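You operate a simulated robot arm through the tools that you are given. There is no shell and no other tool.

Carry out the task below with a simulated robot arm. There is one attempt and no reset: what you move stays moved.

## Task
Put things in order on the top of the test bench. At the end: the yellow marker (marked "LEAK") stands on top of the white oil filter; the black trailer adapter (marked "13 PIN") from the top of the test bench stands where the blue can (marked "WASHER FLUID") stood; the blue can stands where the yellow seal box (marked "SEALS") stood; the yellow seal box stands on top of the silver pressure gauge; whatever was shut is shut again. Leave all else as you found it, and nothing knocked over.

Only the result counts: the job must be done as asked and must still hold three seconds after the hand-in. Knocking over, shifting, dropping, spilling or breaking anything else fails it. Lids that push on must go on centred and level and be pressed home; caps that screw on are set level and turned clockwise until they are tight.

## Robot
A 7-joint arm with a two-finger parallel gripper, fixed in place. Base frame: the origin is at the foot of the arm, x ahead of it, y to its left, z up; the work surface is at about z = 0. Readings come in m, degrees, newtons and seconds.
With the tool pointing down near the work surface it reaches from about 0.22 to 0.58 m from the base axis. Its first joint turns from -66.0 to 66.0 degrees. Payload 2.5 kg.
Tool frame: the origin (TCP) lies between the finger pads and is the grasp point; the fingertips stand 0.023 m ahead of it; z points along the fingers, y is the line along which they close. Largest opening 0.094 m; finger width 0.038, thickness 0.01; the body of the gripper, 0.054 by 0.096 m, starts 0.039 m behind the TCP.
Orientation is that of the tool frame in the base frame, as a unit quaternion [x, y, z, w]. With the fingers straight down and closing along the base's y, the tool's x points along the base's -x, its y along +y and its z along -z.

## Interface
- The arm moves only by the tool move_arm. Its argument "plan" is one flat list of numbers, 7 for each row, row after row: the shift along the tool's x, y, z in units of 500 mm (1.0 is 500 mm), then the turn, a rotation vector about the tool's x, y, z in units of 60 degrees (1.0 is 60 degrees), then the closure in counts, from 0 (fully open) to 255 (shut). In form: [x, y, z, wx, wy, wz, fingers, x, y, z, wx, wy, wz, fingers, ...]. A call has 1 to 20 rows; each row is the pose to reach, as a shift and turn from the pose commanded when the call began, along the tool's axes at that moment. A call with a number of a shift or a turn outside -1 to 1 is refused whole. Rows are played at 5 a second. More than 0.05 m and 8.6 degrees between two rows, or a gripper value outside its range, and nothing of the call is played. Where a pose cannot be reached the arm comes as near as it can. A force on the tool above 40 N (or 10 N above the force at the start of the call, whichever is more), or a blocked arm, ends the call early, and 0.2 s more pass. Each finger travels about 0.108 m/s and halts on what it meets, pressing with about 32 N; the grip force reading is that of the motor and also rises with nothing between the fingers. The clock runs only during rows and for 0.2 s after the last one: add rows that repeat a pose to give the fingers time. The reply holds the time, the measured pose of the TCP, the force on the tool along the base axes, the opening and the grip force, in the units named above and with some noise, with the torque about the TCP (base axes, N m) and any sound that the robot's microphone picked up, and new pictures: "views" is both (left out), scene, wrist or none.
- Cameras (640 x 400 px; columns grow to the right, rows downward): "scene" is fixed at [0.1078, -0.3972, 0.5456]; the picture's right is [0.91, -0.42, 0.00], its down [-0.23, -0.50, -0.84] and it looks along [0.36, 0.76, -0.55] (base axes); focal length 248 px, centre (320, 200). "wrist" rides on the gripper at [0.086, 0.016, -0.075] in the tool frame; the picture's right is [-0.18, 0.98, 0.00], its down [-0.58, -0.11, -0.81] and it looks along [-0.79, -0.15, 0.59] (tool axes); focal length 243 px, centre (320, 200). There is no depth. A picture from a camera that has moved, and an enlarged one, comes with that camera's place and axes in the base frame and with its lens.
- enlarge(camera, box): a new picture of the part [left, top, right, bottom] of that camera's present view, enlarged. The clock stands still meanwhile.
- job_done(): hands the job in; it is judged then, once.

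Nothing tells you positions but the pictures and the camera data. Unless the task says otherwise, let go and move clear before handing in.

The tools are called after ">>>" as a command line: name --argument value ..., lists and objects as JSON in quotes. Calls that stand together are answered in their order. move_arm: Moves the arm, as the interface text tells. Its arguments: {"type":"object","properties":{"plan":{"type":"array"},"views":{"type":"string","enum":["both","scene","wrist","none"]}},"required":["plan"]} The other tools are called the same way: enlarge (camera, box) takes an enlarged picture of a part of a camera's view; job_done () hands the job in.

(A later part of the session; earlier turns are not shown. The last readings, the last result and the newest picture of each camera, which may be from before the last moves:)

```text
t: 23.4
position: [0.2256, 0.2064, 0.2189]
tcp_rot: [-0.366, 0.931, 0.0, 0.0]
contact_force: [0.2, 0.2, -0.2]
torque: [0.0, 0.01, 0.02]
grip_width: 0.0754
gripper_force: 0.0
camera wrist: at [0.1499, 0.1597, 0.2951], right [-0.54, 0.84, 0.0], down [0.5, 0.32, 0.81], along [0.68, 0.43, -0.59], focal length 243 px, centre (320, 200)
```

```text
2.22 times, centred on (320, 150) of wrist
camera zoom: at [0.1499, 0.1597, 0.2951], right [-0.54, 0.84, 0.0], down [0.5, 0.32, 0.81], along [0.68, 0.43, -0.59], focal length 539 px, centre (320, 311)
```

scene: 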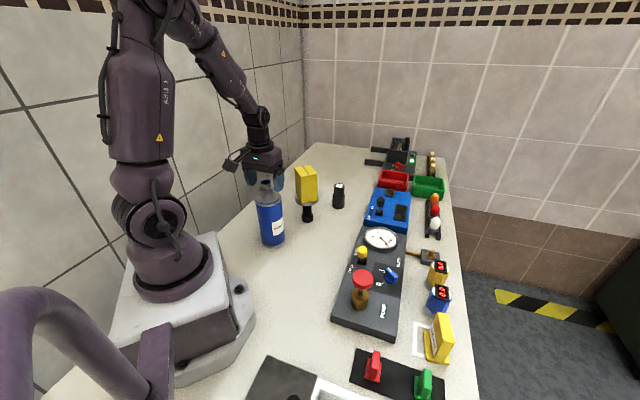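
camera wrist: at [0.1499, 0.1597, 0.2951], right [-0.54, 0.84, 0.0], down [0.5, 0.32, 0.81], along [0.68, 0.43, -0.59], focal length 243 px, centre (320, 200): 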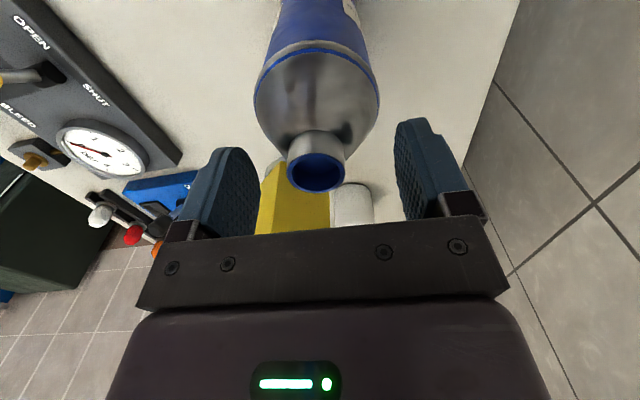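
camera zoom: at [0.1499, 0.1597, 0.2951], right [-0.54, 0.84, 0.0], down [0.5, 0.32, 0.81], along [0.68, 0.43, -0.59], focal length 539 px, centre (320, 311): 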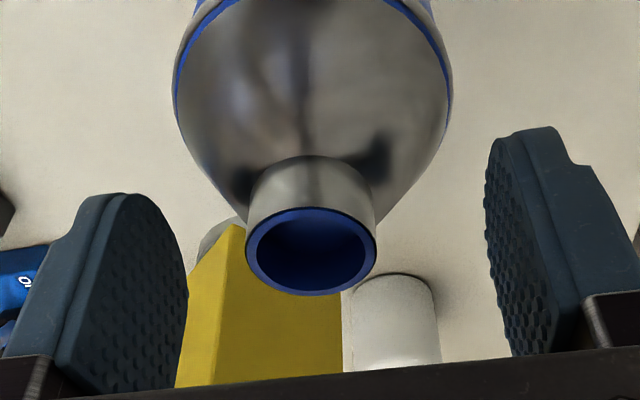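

The neck sits ~2 mm off toward the tool's −y; I'll correct that and close gradually.

>>> move_arm --plan '[0, -0.0044, 0, 0, 0, 0, 60, 0, -0.0044, 0, 0, 0, 0, 90, 0, -0.0044, 0, 0, 0, 0, 120, 0, -0.0044, 0, 0, 0, 0, 145, 0, -0.0044, 0, 0, 0, 0, 160, 0, -0.0044, 0, 0, 0, 0, 166, 0, -0.0044, 0, 0, 0, 0, 166]' --views "wrist"

>>> enlarge --camera "wrist" --box '[220, 80, 420, 220]'

>>> enlarge --camera "scene" --box '[240, 150, 310, 220]'

```text
t: 25.0
position: [0.2281, 0.2052, 0.2206]
tcp_rot: [-0.367, 0.93, 0.001, 0.002]
contact_force: [2.2, -1.6, 11.3]
torque: [-0.09, -0.13, -0.02]
grip_width: 0.0323
gripper_force: 0.0
camera wrist: at [0.1525, 0.1583, 0.2952], right [-0.54, 0.84, 0.0], down [0.5, 0.32, 0.81], along [0.68, 0.43, -0.59], focal length 243 px, centre (320, 200)
```

wrist: 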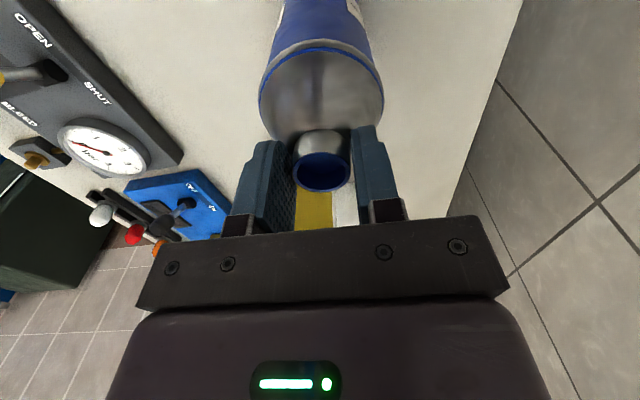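

```text
2.86 times, centred on (320, 150) of wrist
camera zoom: at [0.1525, 0.1583, 0.2952], right [-0.54, 0.84, 0.0], down [0.5, 0.32, 0.81], along [0.68, 0.43, -0.59], focal length 693 px, centre (320, 343)
```

zoom: 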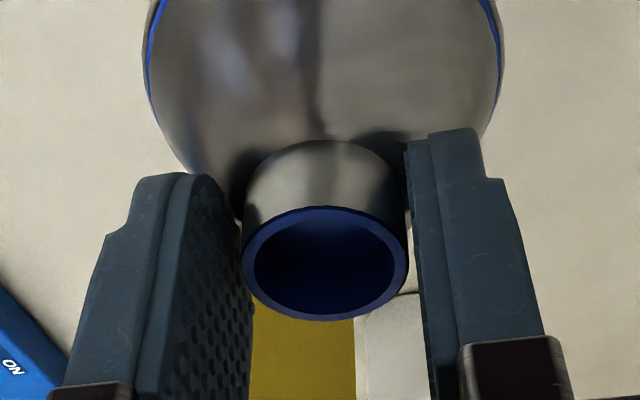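

```text
5.71 times, centred on (275, 185) of scene
camera zoom: at [0.1077, -0.3972, 0.5456], right [0.91, -0.42, 0.0], down [-0.23, -0.5, -0.84], along [0.36, 0.76, -0.55], focal length 1419 px, centre (577, 286)
```

zoom: 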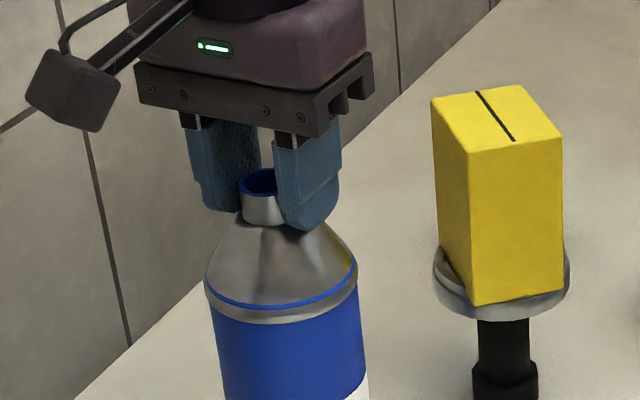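

Fingertips are touching the cone shoulder (11 N upward). I'll rise a few millimetres and then close on the neck.

>>> move_arm --plan '[0, 0, -0.004, 0, 0, 0, 166, 0, 0, -0.008, 0, 0, 0, 166, 0, 0, -0.008, 0, 0, 0, 166]' --views "none"

```text
t: 25.8
position: [0.227, 0.2051, 0.2238]
tcp_rot: [-0.366, 0.931, 0.0, -0.001]
contact_force: [0.4, 0.5, 0.4]
torque: [0.0, 0.01, 0.02]
grip_width: 0.0325
gripper_force: 0.1
```

>>> move_arm --plan '[0, 0, 0, 0, 0, 0, 170, 0, 0, 0, 0, 0, 0, 174, 0, 0, 0, 0, 0, 0, 178, 0, 0, 0, 0, 0, 0, 182, 0, 0, 0, 0, 0, 0, 190, 0, 0, 0, 0, 0, 0, 190]' --views "wrist"

>>> enlarge --camera "wrist" --box '[220, 80, 420, 220]'

>>> enlarge --camera "scene" --box '[240, 150, 310, 250]'

```text
t: 27.2
position: [0.2272, 0.2048, 0.2244]
tcp_rot: [-0.367, 0.93, 0.0, 0.0]
contact_force: [-1.3, 1.0, 0.5]
torque: [0.04, 0.09, -0.04]
grip_width: 0.0264
gripper_force: 31.9
camera wrist: at [0.1517, 0.1579, 0.2989], right [-0.54, 0.84, 0.0], down [0.5, 0.32, 0.81], along [0.68, 0.43, -0.59], focal length 243 px, centre (320, 200)
```

wrist: 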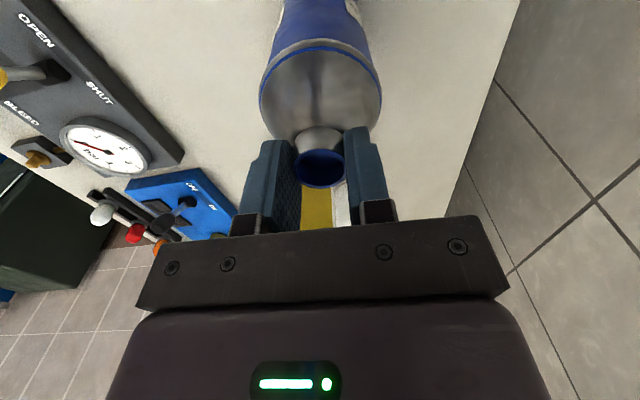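

```text
2.86 times, centred on (320, 150) of wrist
camera zoom: at [0.1517, 0.1579, 0.2989], right [-0.54, 0.84, 0.0], down [0.5, 0.32, 0.81], along [0.68, 0.43, -0.59], focal length 693 px, centre (320, 343)
```

zoom: 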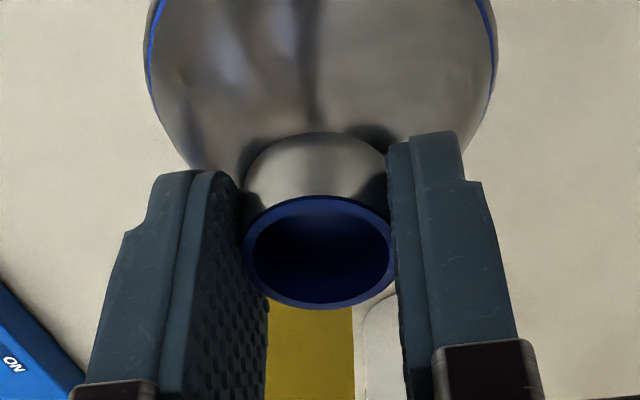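

```text
4.00 times, centred on (275, 200) of scene
camera zoom: at [0.1078, -0.3972, 0.5456], right [0.91, -0.42, 0.0], down [-0.23, -0.5, -0.84], along [0.36, 0.76, -0.55], focal length 993 px, centre (500, 200)
```

zoom: 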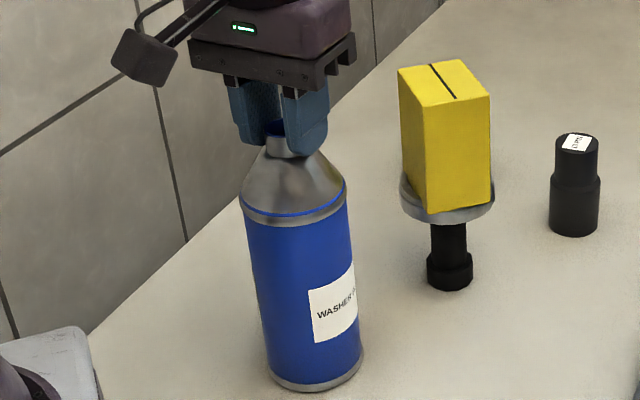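

Gripped on the neck. I'll lift slowly by a few centimetres and check that the can hangs straight.

>>> move_arm --plan '[0, 0, 0, 0, 0, 0, 255, 0, 0, -0.01, 0, 0, 0, 255, 0, 0, -0.03, 0, 0, 0, 255, 0, 0, -0.05, 0, 0, 0, 255, 0, 0, -0.05, 0, 0, 0, 255]' --views "both"

>>> enlarge --camera "scene" --box '[240, 150, 310, 250]'

```text
t: 28.4
position: [0.2274, 0.2051, 0.2481]
tcp_rot: [-0.367, 0.93, 0.0, 0.0]
contact_force: [-0.3, 0.5, -5.9]
torque: [-0.03, 0.0, -0.02]
grip_width: 0.0262
gripper_force: 32.3
camera wrist: at [0.1521, 0.1578, 0.3236], right [-0.54, 0.84, 0.0], down [0.5, 0.32, 0.81], along [0.68, 0.43, -0.59], focal length 243 px, centre (320, 200)
```

scene: 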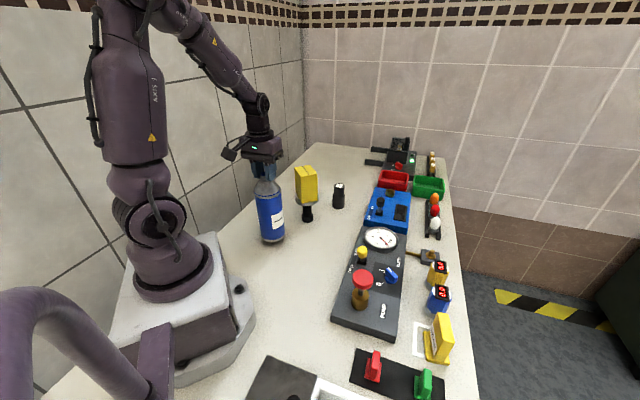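
wrist: 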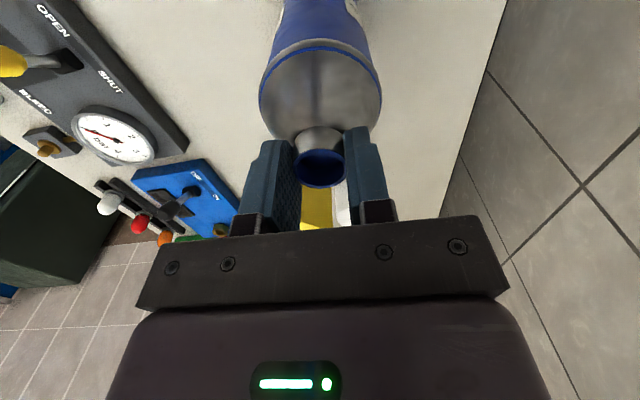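

```text
4.00 times, centred on (275, 200) of scene
camera zoom: at [0.1078, -0.3972, 0.5456], right [0.91, -0.42, 0.0], down [-0.23, -0.5, -0.84], along [0.36, 0.76, -0.55], focal length 993 px, centre (500, 200)
```

zoom: 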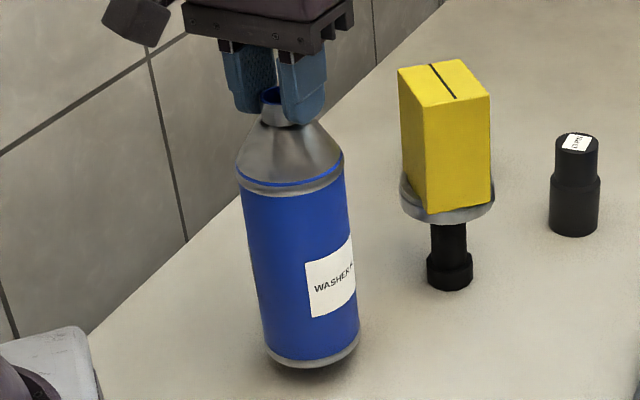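

The can lifts cleanly (~0.6 kg). Moving it slowly to where the seal box stood.

>>> move_arm --plan '[-0.0005, -0.012, 0, 0, 0, 0, 255, -0.0015, -0.036, 0, 0, 0, 0, 255, -0.003, -0.07, 0, 0, 0, 0, 255, -0.0045, -0.106, 0, 0, 0, 0, 255, -0.006, -0.142, 0, 0, 0, 0, 255, -0.0075, -0.178, 0, 0, 0, 0, 255, -0.009, -0.214, 0, 0, 0, 0, 255, -0.0105, -0.25, 0, 0, 0, 0, 255, -0.012, -0.284, 0, 0, 0, 0, 255, -0.0128, -0.306, 0, 0, 0, 0, 255, -0.0132, -0.3186, 0, 0, 0, 0, 255, -0.0132, -0.3186, 0, 0, 0, 0, 255]' --views "both"

>>> enlarge --camera "scene" --box '[270, 150, 370, 275]'

```text
t: 31.0
position: [0.3407, 0.0944, 0.2489]
tcp_rot: [-0.367, 0.93, 0.0, 0.0]
contact_force: [0.2, 0.2, -5.6]
torque: [0.05, -0.01, -0.02]
grip_width: 0.0262
gripper_force: 31.8
camera wrist: at [0.2662, 0.0463, 0.3242], right [-0.54, 0.84, 0.0], down [0.5, 0.32, 0.81], along [0.68, 0.43, -0.59], focal length 243 px, centre (320, 200)
```

scene: 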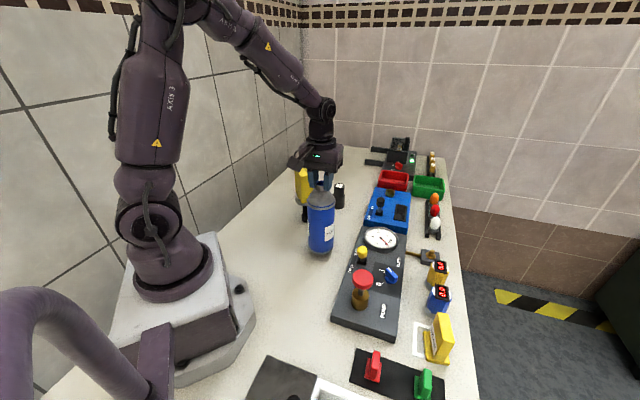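
wrist: 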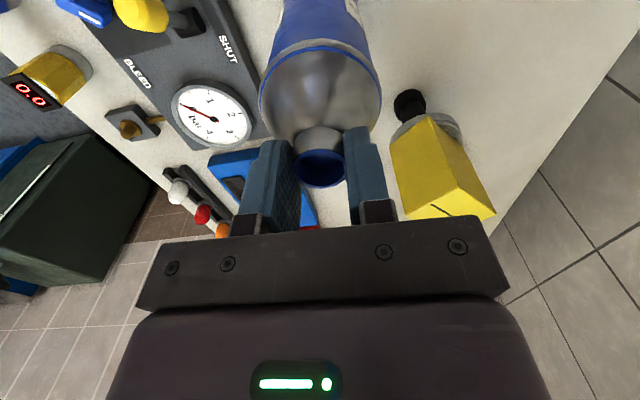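

```text
3.20 times, centred on (320, 212) of scene
camera zoom: at [0.1078, -0.3972, 0.5456], right [0.91, -0.42, 0.0], down [-0.23, -0.5, -0.84], along [0.36, 0.76, -0.55], focal length 795 px, centre (320, 160)
```

zoom: 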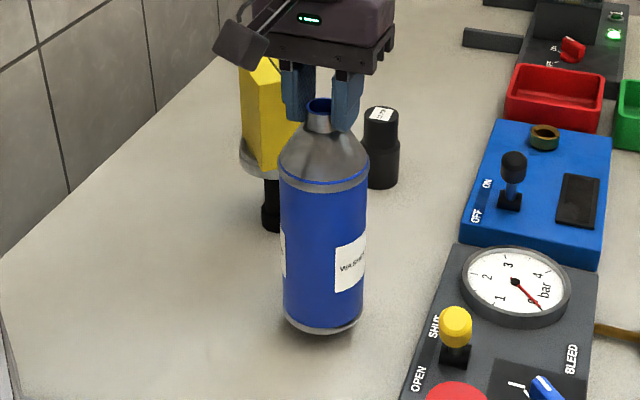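

>>> move_arm --plan '[0, 0, 0.015, 0, 0, 0, 255, 0, 0, 0.03, 0, 0, 0, 255, 0, 0, 0.042, 0, 0, 0, 255, 0, 0, 0.046, 0, 0, 0, 255, 0, 0, 0.048, 0, 0, 0, 255, 0, 0, 0.048, 0, 0, 0, 255]' --views "none"

```text
t: 32.4
position: [0.3409, 0.0933, 0.2236]
tcp_rot: [-0.367, 0.93, 0.0, 0.0]
contact_force: [0.3, -0.6, -5.6]
torque: [0.02, -0.01, -0.01]
grip_width: 0.0264
gripper_force: 31.6
```

>>> move_arm --plan '[0, 0, 0.001, 0, 0, 0, 255, 0, 0, 0.002, 0, 0, 0, 255, 0, 0, 0.002, 0, 0, 0, 255]' --views "none"

```text
t: 33.2
position: [0.3391, 0.0934, 0.2235]
tcp_rot: [-0.366, 0.93, 0.0, 0.0]
contact_force: [0.2, -0.1, -5.1]
torque: [0.01, 0.03, 0.0]
grip_width: 0.0262
gripper_force: 32.1
```

>>> move_arm --plan '[0, 0, 0.001, 0, 0, 0, 255, 0, 0, 0.001, 0, 0, 0, 255]' --views "none"

```text
t: 33.8
position: [0.3406, 0.0937, 0.2231]
tcp_rot: [-0.367, 0.93, 0.001, 0.0]
contact_force: [-3.6, -0.3, 7.0]
torque: [-0.2, 0.45, -0.04]
grip_width: 0.0263
gripper_force: 31.9
```

>>> move_arm --plan '[0, 0, -0.0005, 0, 0, 0, 255, 0, 0, -0.0005, 0, 0, 0, 255]' --views "scene"

>>> enlarge --camera "scene" --box '[280, 160, 360, 265]'

```text
t: 34.4
position: [0.3401, 0.0934, 0.224]
tcp_rot: [-0.366, 0.93, 0.0, 0.0]
contact_force: [-4.5, 2.3, 7.3]
torque: [0.13, 0.57, -0.03]
grip_width: 0.0259
gripper_force: 32.2
```

scene: 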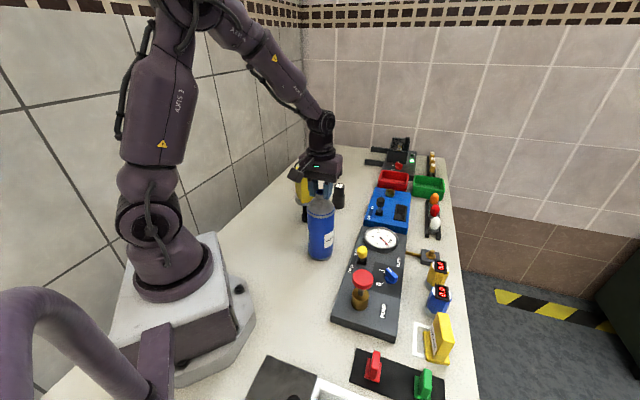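

```text
3.81 times, centred on (320, 212) of scene
camera zoom: at [0.1077, -0.3972, 0.5456], right [0.91, -0.42, 0.0], down [-0.23, -0.5, -0.84], along [0.36, 0.76, -0.55], focal length 946 px, centre (320, 152)
```

zoom: 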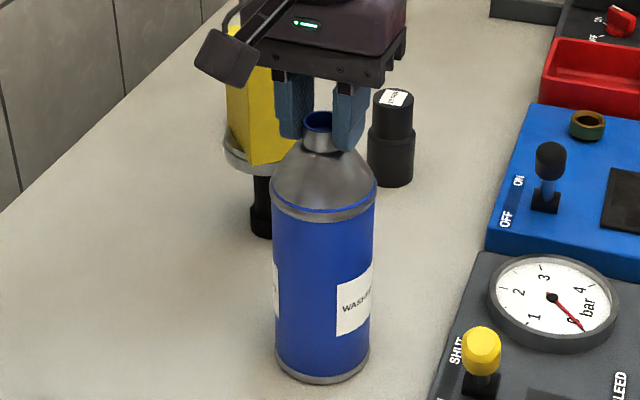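

>>> move_arm --plan '[0, 0, -0.0008, 0, 0, 0, 255, 0, 0, -0.0008, 0, 0, 0, 255]' --views "none"

```text
t: 35.0
position: [0.34, 0.0925, 0.2241]
tcp_rot: [-0.367, 0.93, 0.0, 0.0]
contact_force: [0.6, 1.1, -4.5]
torque: [0.09, -0.09, -0.01]
grip_width: 0.0263
gripper_force: 31.9
```

The load is nearly neutral now, so I'll release the neck gently.

>>> move_arm --plan '[0, 0, 0, 0, 0, 0, 186, 0, 0, 0, 0, 0, 0, 182, 0, 0, 0, 0, 0, 0, 178, 0, 0, 0, 0, 0, 0, 172, 0, 0, 0, 0, 0, 0, 160, 0, 0, 0, 0, 0, 0, 140, 0, 0, 0, 0, 0, 0, 120, 0, 0, 0, 0, 0, 0, 120]' --views "both"

>>> enlarge --camera "scene" --box '[280, 160, 360, 265]'

```text
t: 36.8
position: [0.3404, 0.0932, 0.224]
tcp_rot: [-0.366, 0.93, 0.001, 0.0]
contact_force: [-0.3, 0.0, 0.0]
torque: [-0.04, 0.0, 0.0]
grip_width: 0.0498
gripper_force: 0.0
camera wrist: at [0.2655, 0.0457, 0.2993], right [-0.54, 0.84, 0.0], down [0.5, 0.32, 0.81], along [0.68, 0.43, -0.59], focal length 243 px, centre (320, 200)
```

scene: 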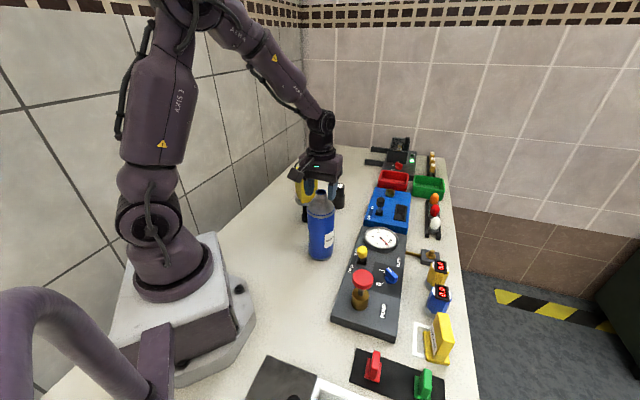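
wrist: 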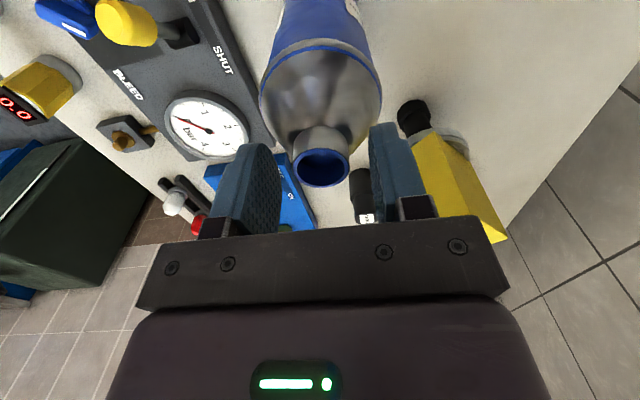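

```text
3.81 times, centred on (320, 212) of scene
camera zoom: at [0.1078, -0.3972, 0.5456], right [0.91, -0.42, 0.0], down [-0.23, -0.5, -0.84], along [0.36, 0.76, -0.55], focal length 946 px, centre (320, 152)
```

zoom: 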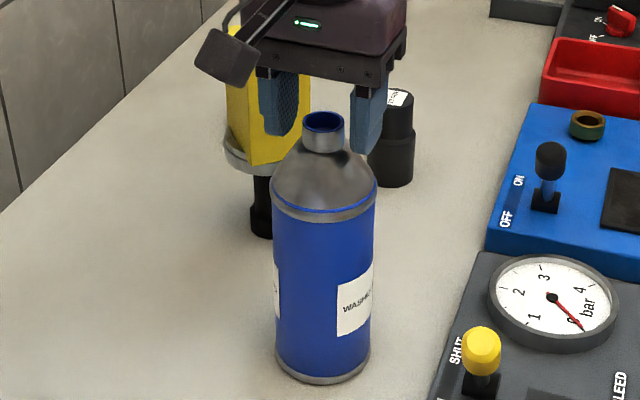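

The can now stands at about (0.341, 0.0945). Next I'll rise and move over the black adapter near (0.510, 0.291), testing the reach from above.

>>> move_arm --plan '[0, 0, -0.05, 0, 0, 0, 120, 0, 0, -0.12, 0, 0, 0, 120, 0, 0, -0.2, 0, 0, 0, 100, -0.0741, 0.0082, -0.2, 0, 0, 0.03, 80, -0.1482, 0.0164, -0.2, 0, 0, 0.06, 60, -0.2223, 0.0246, -0.2, 0, 0, 0.09, 40, -0.2964, 0.0328, -0.2, 0, 0, 0.12, 40, -0.3705, 0.041, -0.2, 0, 0, 0.15, 40, -0.4446, 0.0492, -0.2, 0, 0, 0.18, 40, -0.5186, 0.0574, -0.2, 0, 0, 0.2167, 40, -0.5186, 0.0574, -0.2, 0, 0, 0.2167, 40]' --views "both"

>>> enlarge --camera "wrist" --box '[200, 0, 440, 150]'

```text
t: 39.2
position: [0.5004, 0.2819, 0.3219]
tcp_rot: [-0.259, 0.966, -0.001, -0.001]
contact_force: [0.5, 0.3, -0.5]
torque: [0.02, -0.02, 0.05]
grip_width: 0.0793
gripper_force: 0.0
out of reach, approached as far as the arm can: row 10, 11
camera wrist: at [0.4169, 0.254, 0.3972], right [-0.33, 0.94, 0.0], down [0.56, 0.2, 0.81], along [0.76, 0.27, -0.59], focal length 243 px, centre (320, 200)
```

scene: 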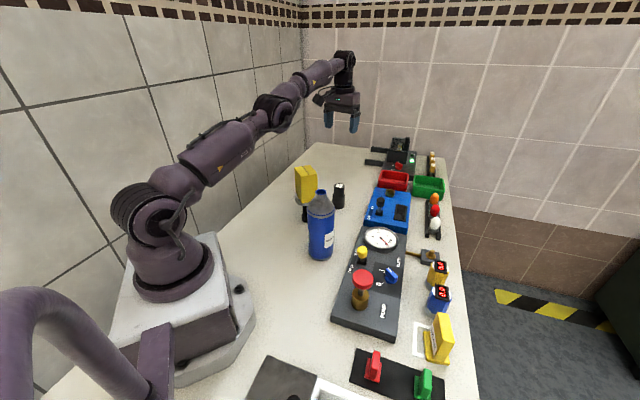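
wrist: 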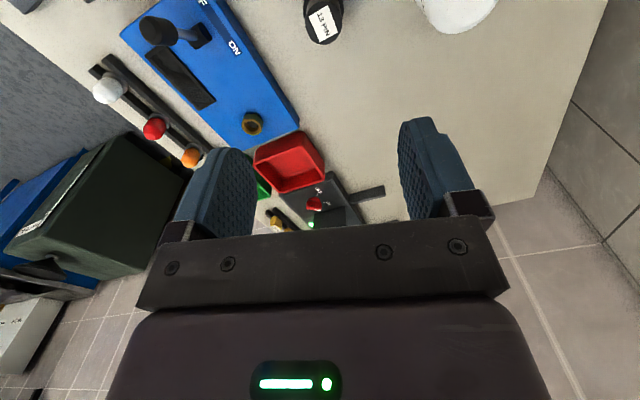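

```text
2.67 times, centred on (320, 75) of wrist
camera zoom: at [0.4169, 0.254, 0.3972], right [-0.33, 0.94, 0.0], down [0.56, 0.2, 0.81], along [0.76, 0.27, -0.59], focal length 647 px, centre (320, 533)
```

zoom: 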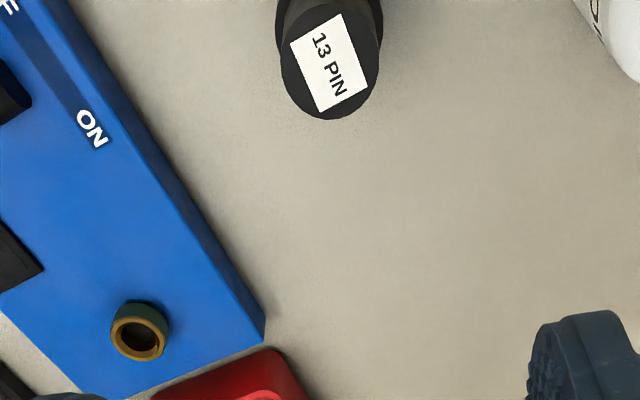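

The high pose was just out of reach; lower down the arm should reach farther. I'll descend to just above the adapter and see where it lands.

>>> move_arm --plan '[0, 0, 0.08, 0, 0, 0, 40, 0, 0, 0.16, 0, 0, 0, 40, 0, 0, 0.24, 0, 0, 0, 40, 0, 0, 0.32, 0, 0, 0, 40, 0, 0, 0.38, 0, 0, 0, 40, 0, 0, 0.38, 0, 0, 0, 40]' --views "both"

>>> enlarge --camera "wrist" --box '[200, 20, 440, 220]'

```text
t: 40.6
position: [0.5019, 0.2847, 0.1306]
tcp_rot: [-0.26, 0.966, 0.001, -0.001]
contact_force: [-0.1, -0.2, -0.8]
torque: [0.0, -0.02, 0.0]
grip_width: 0.0793
gripper_force: 0.1
camera wrist: at [0.4186, 0.2557, 0.2063], right [-0.33, 0.94, 0.0], down [0.56, 0.2, 0.81], along [0.76, 0.27, -0.59], focal length 243 px, centre (320, 200)
```

scene: 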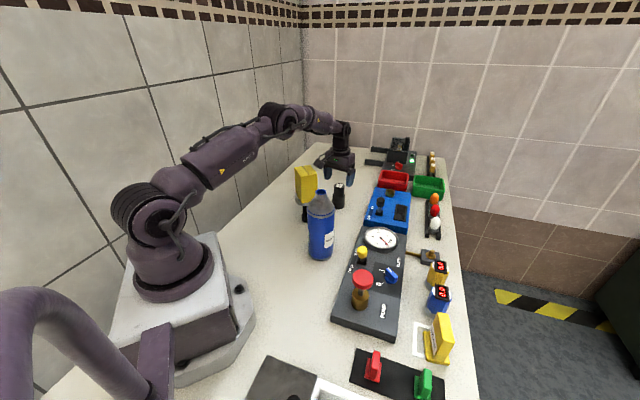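
wrist: 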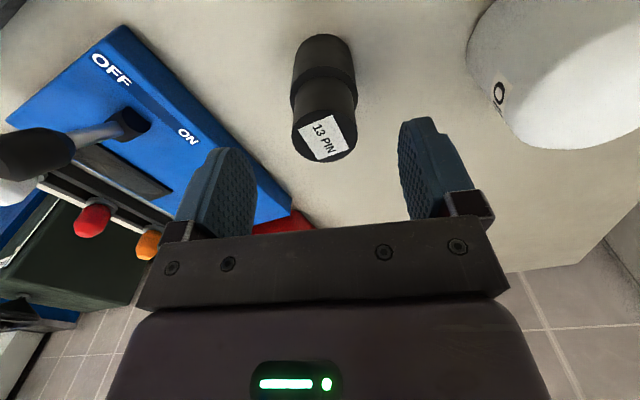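

```text
2.00 times, centred on (320, 120) of wrist
camera zoom: at [0.4186, 0.2557, 0.2063], right [-0.33, 0.94, 0.0], down [0.56, 0.2, 0.81], along [0.76, 0.27, -0.59], focal length 485 px, centre (320, 360)
```

zoom: 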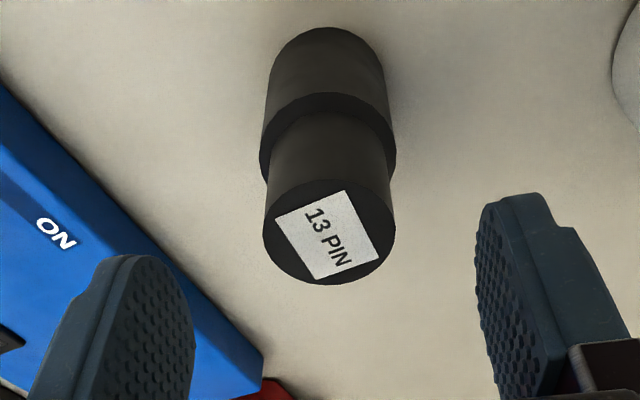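

At this height there's no reach warning. I'll try extending the remaining ~9 mm outward to sit over the adapter.

>>> move_arm --plan '[-0.01, 0.0015, 0, 0, 0, 0, 40, -0.018, 0.003, 0, 0, 0, 0, 40, -0.018, 0.003, 0, 0, 0, 0, 40]' --views "wrist"

>>> enlarge --camera "wrist" --box '[200, 20, 440, 220]'

```text
t: 41.4
position: [0.509, 0.2895, 0.1328]
tcp_rot: [-0.26, 0.966, 0.0, 0.0]
contact_force: [-0.2, 0.4, -0.4]
torque: [0.01, -0.02, -0.02]
grip_width: 0.0793
gripper_force: 0.0
camera wrist: at [0.4251, 0.2599, 0.2066], right [-0.33, 0.94, 0.0], down [0.56, 0.2, 0.81], along [0.76, 0.27, -0.59], focal length 243 px, centre (320, 200)
```

wrist: 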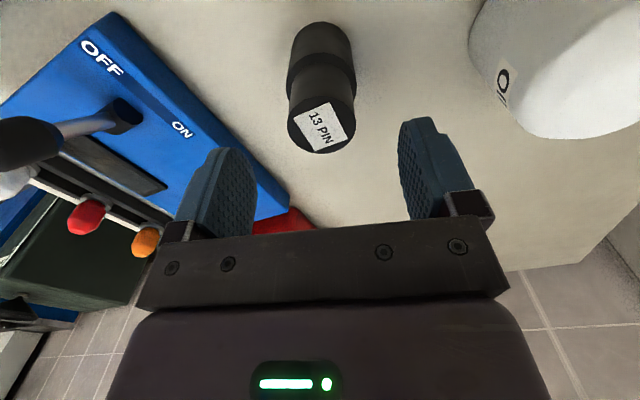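

```text
2.00 times, centred on (320, 120) of wrist
camera zoom: at [0.4251, 0.2599, 0.2066], right [-0.33, 0.94, 0.0], down [0.56, 0.2, 0.81], along [0.76, 0.27, -0.59], focal length 485 px, centre (320, 360)
```

zoom: 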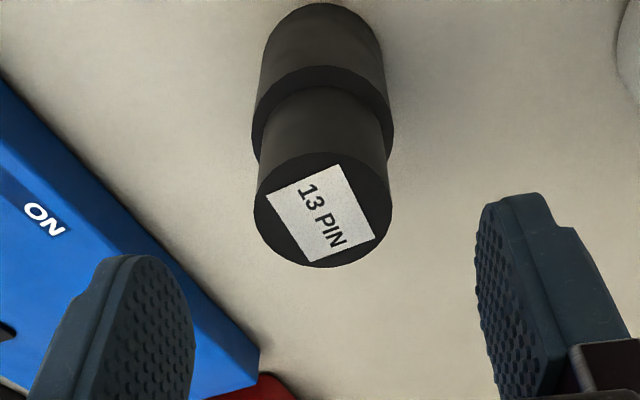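

Centred over the adapter within a millimetre. Descending to grip its narrower upper section.

>>> move_arm --plan '[0, 0, 0.04, 0, 0, 0, 40, 0, 0, 0.08, 0, 0, 0, 40, 0, 0, 0.108, 0, 0, 0, 40, 0, 0, 0.108, 0, 0, 0, 40]' --views "both"

>>> enlarge --camera "wrist" --box '[200, 20, 440, 220]'

>>> enlarge --camera "scene" --box '[290, 140, 380, 220]'

```text
t: 42.4
position: [0.5085, 0.288, 0.0777]
tcp_rot: [-0.259, 0.966, 0.0, 0.001]
contact_force: [0.4, 0.5, -0.2]
torque: [-0.01, -0.02, 0.06]
grip_width: 0.0793
gripper_force: 0.0
camera wrist: at [0.4239, 0.2594, 0.1531], right [-0.33, 0.94, 0.0], down [0.56, 0.2, 0.81], along [0.76, 0.27, -0.59], focal length 243 px, centre (320, 200)
```

scene: 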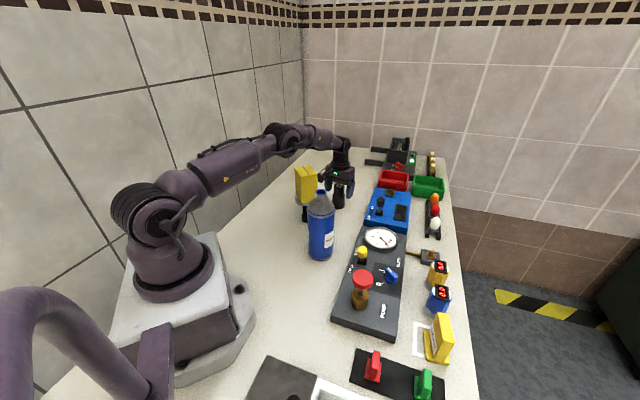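
wrist: 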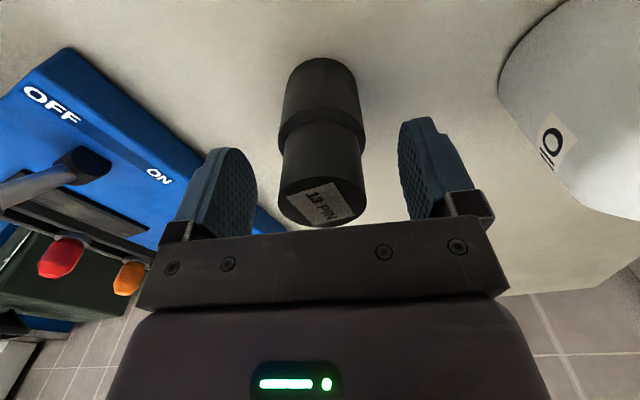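

```text
2.00 times, centred on (320, 120) of wrist
camera zoom: at [0.4239, 0.2594, 0.1531], right [-0.33, 0.94, 0.0], down [0.56, 0.2, 0.81], along [0.76, 0.27, -0.59], focal length 485 px, centre (320, 360)
```

zoom: 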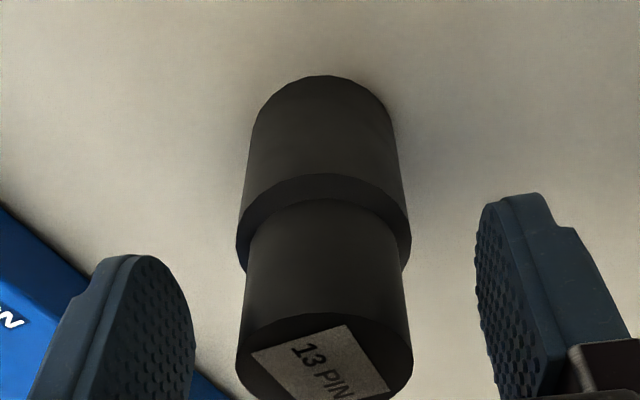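

```text
5.00 times, centred on (335, 180) of scene
camera zoom: at [0.1078, -0.3972, 0.5456], right [0.91, -0.42, 0.0], down [-0.23, -0.5, -0.84], along [0.36, 0.76, -0.55], focal length 1242 px, centre (245, 300)
```

zoom: 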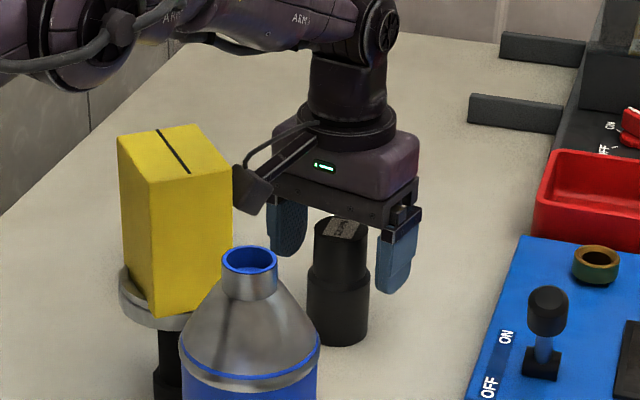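

The adapter is between the fingers, and the camera housing is close to the seal box, so all motion here will be vertical. Closing now.

>>> move_arm --plan '[0, 0, 0, 0, 0, 0, 80, 0, 0, 0, 0, 0, 0, 110, 0, 0, 0, 0, 0, 0, 130, 0, 0, 0, 0, 0, 0, 142, 0, 0, 0, 0, 0, 0, 160, 0, 0, 0, 0, 0, 0, 255, 0, 0, 0, 0, 0, 0, 255]' --views "wrist"

```text
t: 44.0
position: [0.5083, 0.2881, 0.0787]
tcp_rot: [-0.258, 0.966, 0.0, 0.001]
contact_force: [0.3, -0.4, 1.6]
torque: [-0.05, 0.01, 0.01]
grip_width: 0.039
gripper_force: 31.9
camera wrist: at [0.424, 0.2594, 0.1534], right [-0.33, 0.94, 0.0], down [0.56, 0.2, 0.81], along [0.76, 0.27, -0.59], focal length 243 px, centre (320, 200)
```

wrist: 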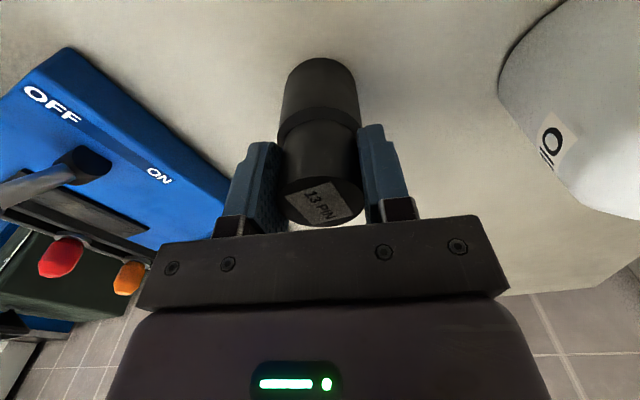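

Adapter gripped at 0.039 m. I'll lift straight up, carry it high over the gauge/box stack, and turn the wrist on the way to the can's old place.

>>> move_arm --plan '[0, 0, -0.06, 0, 0, 0, 255, 0, 0, -0.14, 0, 0, 0, 255, 0, 0, -0.23, 0, 0, 0, 255, 0.03, 0.007, -0.31, 0, 0, 0, 255, 0.07, 0.017, -0.39, 0, 0, 0, 255, 0.12, 0.03, -0.46, 0, 0, 0, 255, 0.18, 0.045, -0.504, 0, 0, -0.1, 255, 0.26, 0.064, -0.504, 0, 0, -0.2, 255, 0.34, 0.083, -0.504, 0, 0, -0.3, 255, 0.42, 0.103, -0.504, 0, 0, -0.42, 255, 0.5, 0.1225, -0.504, 0, 0, -0.54, 255, 0.5714, 0.14, -0.504, 0, 0, -0.65, 255, 0.5714, 0.14, -0.504, 0, 0, -0.75, 255, 0.5714, 0.14, -0.504, 0, 0, -0.75, 255]' --views "both"

>>> enlarge --camera "scene" --box '[220, 120, 350, 270]'

```text
t: 47.0
position: [0.2255, 0.2057, 0.3303]
tcp_rot: [-0.61, 0.792, 0.001, 0.0]
contact_force: [-0.3, 0.7, -0.5]
torque: [0.02, -0.01, 0.01]
grip_width: 0.0389
gripper_force: 31.7
camera wrist: at [0.1874, 0.127, 0.4061], right [-0.9, 0.43, 0.0], down [0.25, 0.53, 0.81], along [0.35, 0.73, -0.59], focal length 243 px, centre (320, 200)
```

scene: 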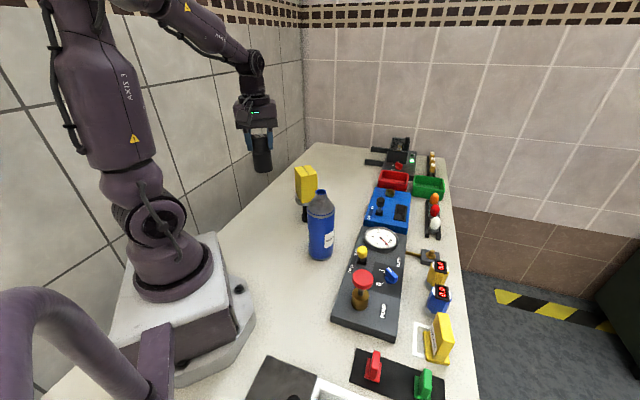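
wrist: 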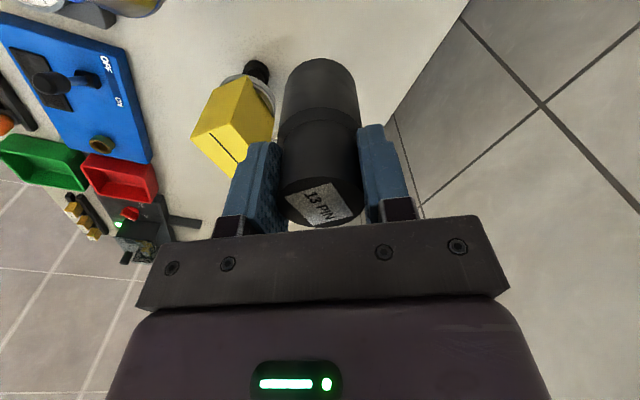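

```text
2.67 times, centred on (285, 195) of scene
camera zoom: at [0.1078, -0.3972, 0.5456], right [0.91, -0.42, 0.0], down [-0.23, -0.5, -0.84], along [0.36, 0.76, -0.55], focal length 662 px, centre (413, 213)
```

zoom: 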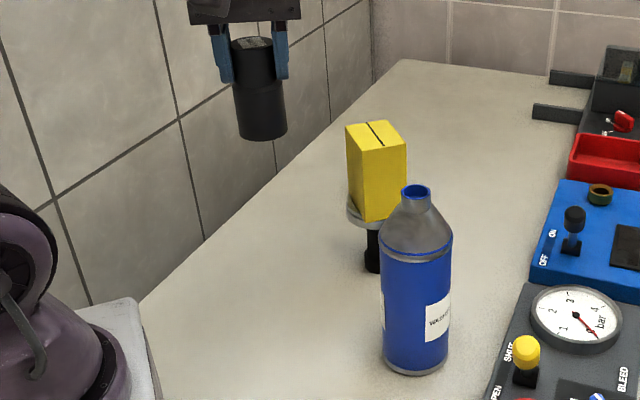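

Descending with the adapter over the can's former spot.

>>> move_arm --plan '[0, 0, 0.08, 0, 0, 0, 255, 0, 0, 0.16, 0, 0, 0, 255, 0, 0, 0.24, 0, 0, 0, 255, 0, 0, 0.32, 0, 0, 0, 255, 0, 0, 0.4, 0, 0, 0, 255, 0, 0, 0.46, 0, 0, 0, 255, 0, 0, 0.49, 0, 0, 0, 255, 0, 0, 0.498, 0, 0, 0, 255, 0, 0, 0.498, 0, 0, 0, 255]' --views "both"

>>> enlarge --camera "scene" --box '[220, 160, 320, 270]'

```text
t: 49.0
position: [0.2257, 0.2068, 0.0814]
tcp_rot: [-0.609, 0.793, 0.0, -0.001]
contact_force: [0.0, 0.1, -1.1]
torque: [0.02, -0.01, -0.01]
grip_width: 0.0391
gripper_force: 32.0
camera wrist: at [0.1862, 0.127, 0.156], right [-0.9, 0.43, 0.0], down [0.26, 0.53, 0.81], along [0.35, 0.73, -0.59], focal length 243 px, centre (320, 200)
```

scene: 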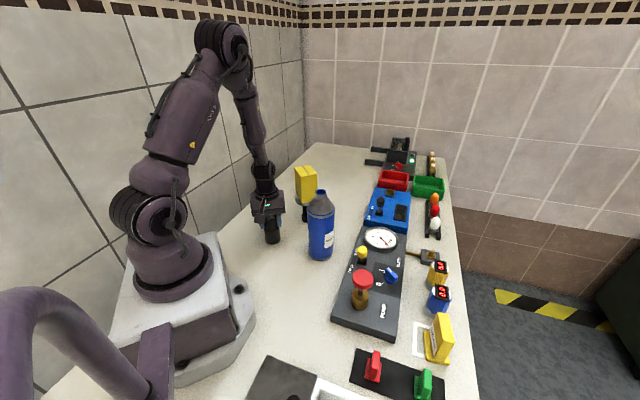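
wrist: 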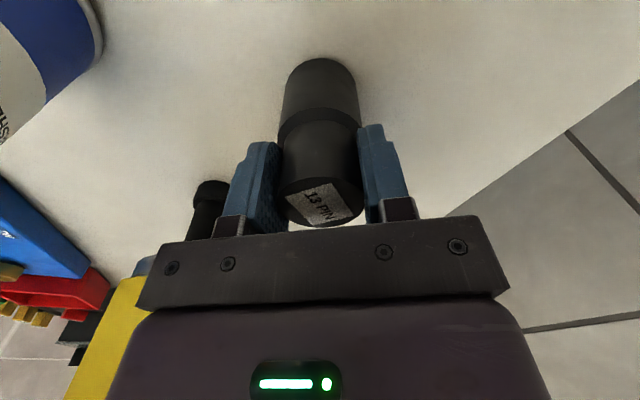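

```text
3.64 times, centred on (270, 215) of scene
camera zoom: at [0.1078, -0.3972, 0.5456], right [0.91, -0.42, 0.0], down [-0.23, -0.5, -0.84], along [0.36, 0.76, -0.55], focal length 903 px, centre (502, 146)
```

zoom: 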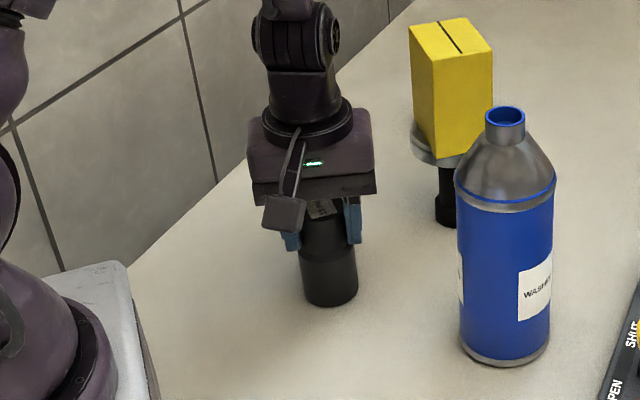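

>>> move_arm --plan '[0, 0, 0.002, 0, 0, 0, 255, 0, 0, 0.004, 0, 0, 0, 255, 0, 0, 0.005, 0, 0, 0, 255, 0, 0, 0.005, 0, 0, 0, 255]' --views "none"

```text
t: 50.0
position: [0.2245, 0.206, 0.0778]
tcp_rot: [-0.608, 0.794, 0.0, 0.0]
contact_force: [0.4, 0.6, 2.7]
torque: [0.02, 0.04, 0.01]
grip_width: 0.0388
gripper_force: 31.8
```

Light contact (about 3 N). Releasing.

>>> move_arm --plan '[0, 0, 0, 0, 0, 0, 150, 0, 0, 0, 0, 0, 0, 146, 0, 0, 0, 0, 0, 0, 140, 0, 0, 0, 0, 0, 0, 125, 0, 0, 0, 0, 0, 0, 100, 0, 0, 0, 0, 0, 0, 75, 0, 0, 0, 0, 0, 0, 75]' --views "wrist"

```text
t: 51.6
position: [0.2261, 0.2061, 0.0779]
tcp_rot: [-0.608, 0.794, 0.0, 0.0]
contact_force: [1.1, 0.9, 1.1]
torque: [0.01, -0.03, 0.01]
grip_width: 0.0665
gripper_force: 0.1
camera wrist: at [0.1863, 0.1269, 0.1533], right [-0.9, 0.43, 0.0], down [0.26, 0.53, 0.81], along [0.35, 0.73, -0.59], focal length 243 px, centre (320, 200)
```

wrist: 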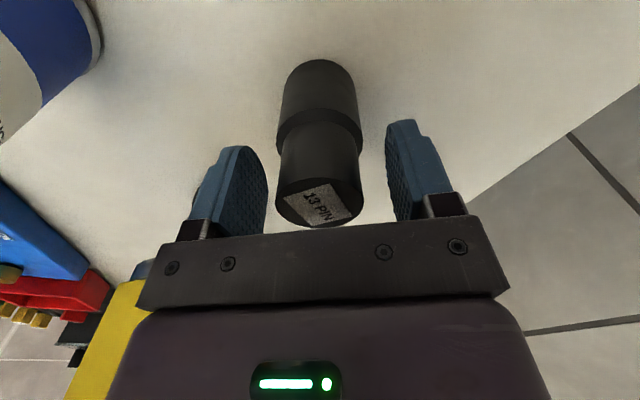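

The adapter stands at the can's old spot. I'll retract upward, then hover near the white filter to measure its position and test the reach there before fetching the marker.

>>> move_arm --plan '[0, 0, -0.05, 0, 0, 0, 75, 0, 0, -0.12, 0, 0, 0, 75, 0, 0, -0.2, 0, 0, 0, 75, 0, 0, -0.29, 0, 0, 0, 75, 0, 0, -0.38, 0, 0, 0, 75, 0, 0, -0.46, 0, 0, 0, 75, -0.074, -0.0428, -0.5, 0, 0, 0.074, 75, -0.148, -0.0855, -0.5, 0, 0, 0.148, 75, -0.222, -0.1283, -0.5, 0, 0, 0.222, 75, -0.296, -0.1711, -0.5, 0, 0, 0.296, 75, -0.37, -0.2139, -0.5, 0, 0, 0.37, 75, -0.444, -0.2566, -0.46, 0, 0, 0.443, 75, -0.5178, -0.2994, -0.42, 0, 0, 0.517, 75, -0.5178, -0.2994, -0.33, 0, 0, 0.517, 75, -0.5178, -0.2994, -0.24, 0, 0, 0.517, 75, -0.5178, -0.2994, -0.24, 0, 0, 0.517, 75]' --views "both"

>>> enlarge --camera "wrist" --box '[200, 0, 440, 150]'

>>> enlarge --camera "scene" --box '[220, 140, 350, 270]'

```text
t: 55.0
position: [0.4336, 0.4142, 0.1974]
tcp_rot: [-0.375, 0.927, -0.001, 0.0]
contact_force: [-0.5, -0.3, -0.1]
torque: [0.02, 0.01, -0.02]
grip_width: 0.0659
gripper_force: 0.0
out of reach, approached as far as the arm can: row 13, 14, 15, 16
camera wrist: at [0.3586, 0.3658, 0.2726], right [-0.55, 0.83, 0.0], down [0.49, 0.33, 0.81], along [0.67, 0.44, -0.59], focal length 243 px, centre (320, 200)
```

scene: 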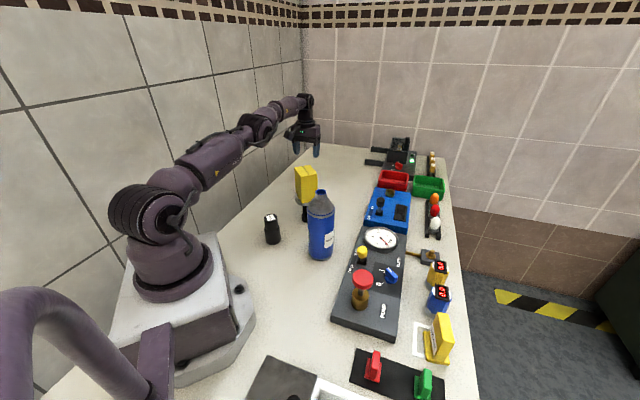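
wrist: 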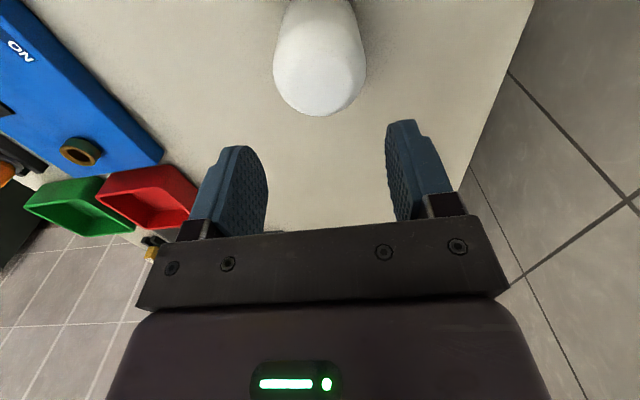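

```text
2.67 times, centred on (320, 75) of wrist
camera zoom: at [0.3586, 0.3658, 0.2726], right [-0.55, 0.83, 0.0], down [0.49, 0.33, 0.81], along [0.67, 0.44, -0.59], focal length 647 px, centre (320, 533)
```

zoom: 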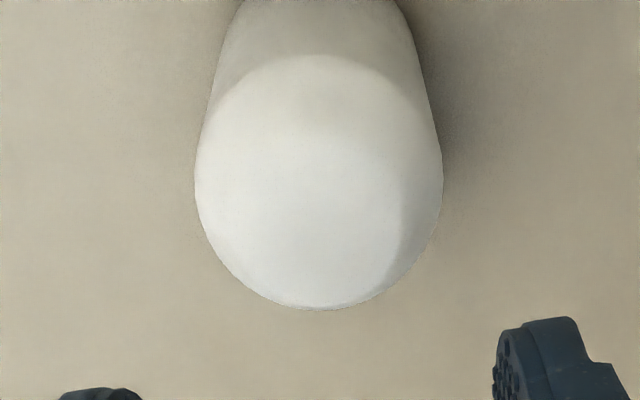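

```text
3.08 times, centred on (285, 205) of scene
camera zoom: at [0.1078, -0.3972, 0.5456], right [0.91, -0.42, 0.0], down [-0.23, -0.5, -0.84], along [0.36, 0.76, -0.55], focal length 764 px, centre (428, 185)
```

zoom: 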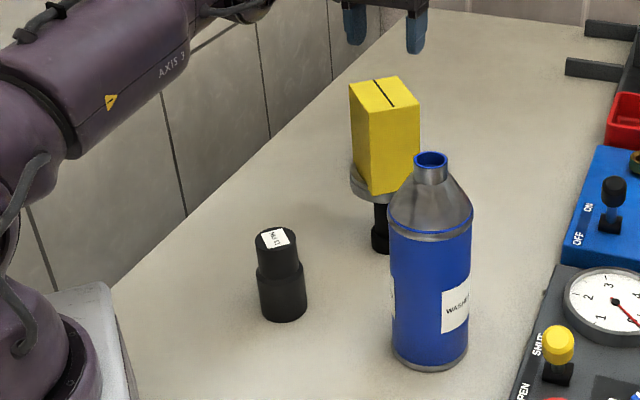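

The filter axis is at about (0.437, 0.417), r≈0.604, top z≈0.0995, and the arm got to r≈0.600 here. I'll test the reach at the height where the marker would be set down (z≈0.15), staying well above the filter.

>>> move_arm --plan '[-0.004, 0, 0.04, 0, 0, 0, 75, -0.01, 0, 0.09, 0, 0, 0, 75, -0.01, 0, 0.09, 0, 0, 0, 75]' --views "wrist"

>>> enlarge --camera "wrist" --box '[200, 20, 440, 220]'

```text
t: 55.8
position: [0.4354, 0.4172, 0.1527]
tcp_rot: [-0.374, 0.927, 0.001, 0.001]
contact_force: [0.0, 0.8, 0.6]
torque: [-0.01, -0.02, 0.04]
grip_width: 0.0662
gripper_force: 0.1
camera wrist: at [0.361, 0.3684, 0.2281], right [-0.55, 0.83, 0.0], down [0.49, 0.32, 0.81], along [0.67, 0.45, -0.59], focal length 243 px, centre (320, 200)
```

wrist: 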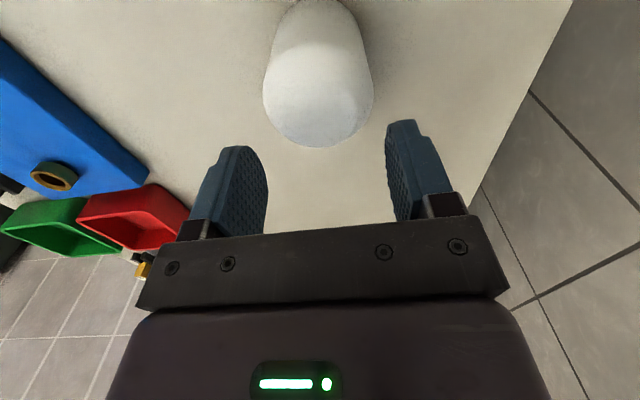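

```text
2.00 times, centred on (320, 120) of wrist
camera zoom: at [0.361, 0.3684, 0.2281], right [-0.55, 0.83, 0.0], down [0.49, 0.32, 0.81], along [0.67, 0.45, -0.59], focal length 485 px, centre (320, 360)
```

zoom: 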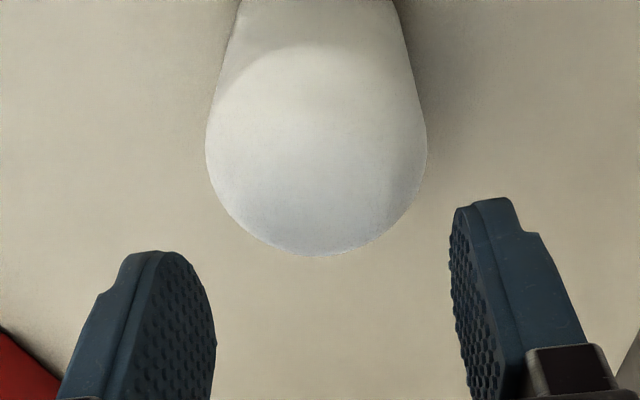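

The arm reaches directly over the filter at z≈0.15, so a vertical placement works. Now I'll retract and travel high across to the LEAK marker, in two stages.

>>> move_arm --plan '[0.01, 0, -0.08, 0, 0, 0, 75, 0.03, -0.01, -0.16, 0, 0, 0, 75, 0.06, -0.04, -0.235, 0, 0, 0, 75, 0.12, -0.1, -0.285, 0, 0, 0, 75, 0.18, -0.16, -0.33, 0, 0, 0, 75, 0.24, -0.22, -0.354, 0, 0, 0, 75, 0.3, -0.28, -0.354, 0, 0, 0, 75, 0.36, -0.34, -0.354, 0, 0, 0, 75, 0.42, -0.4, -0.354, 0, 0, 0, 75, 0.48, -0.455, -0.354, 0, 0, 0, 75, 0.5324, -0.5068, -0.354, 0, 0, 0, 75]' --views "none"

```text
t: 58.2
position: [0.5534, 0.0689, 0.3652]
tcp_rot: [-0.375, 0.927, 0.001, -0.001]
contact_force: [0.2, -0.1, 0.5]
torque: [0.01, 0.03, 0.0]
grip_width: 0.0662
gripper_force: 0.1
out of reach, approached as far as the arm can: row 2, 3, 4, 5, 6, 7, 8, 9, 10, 11
```

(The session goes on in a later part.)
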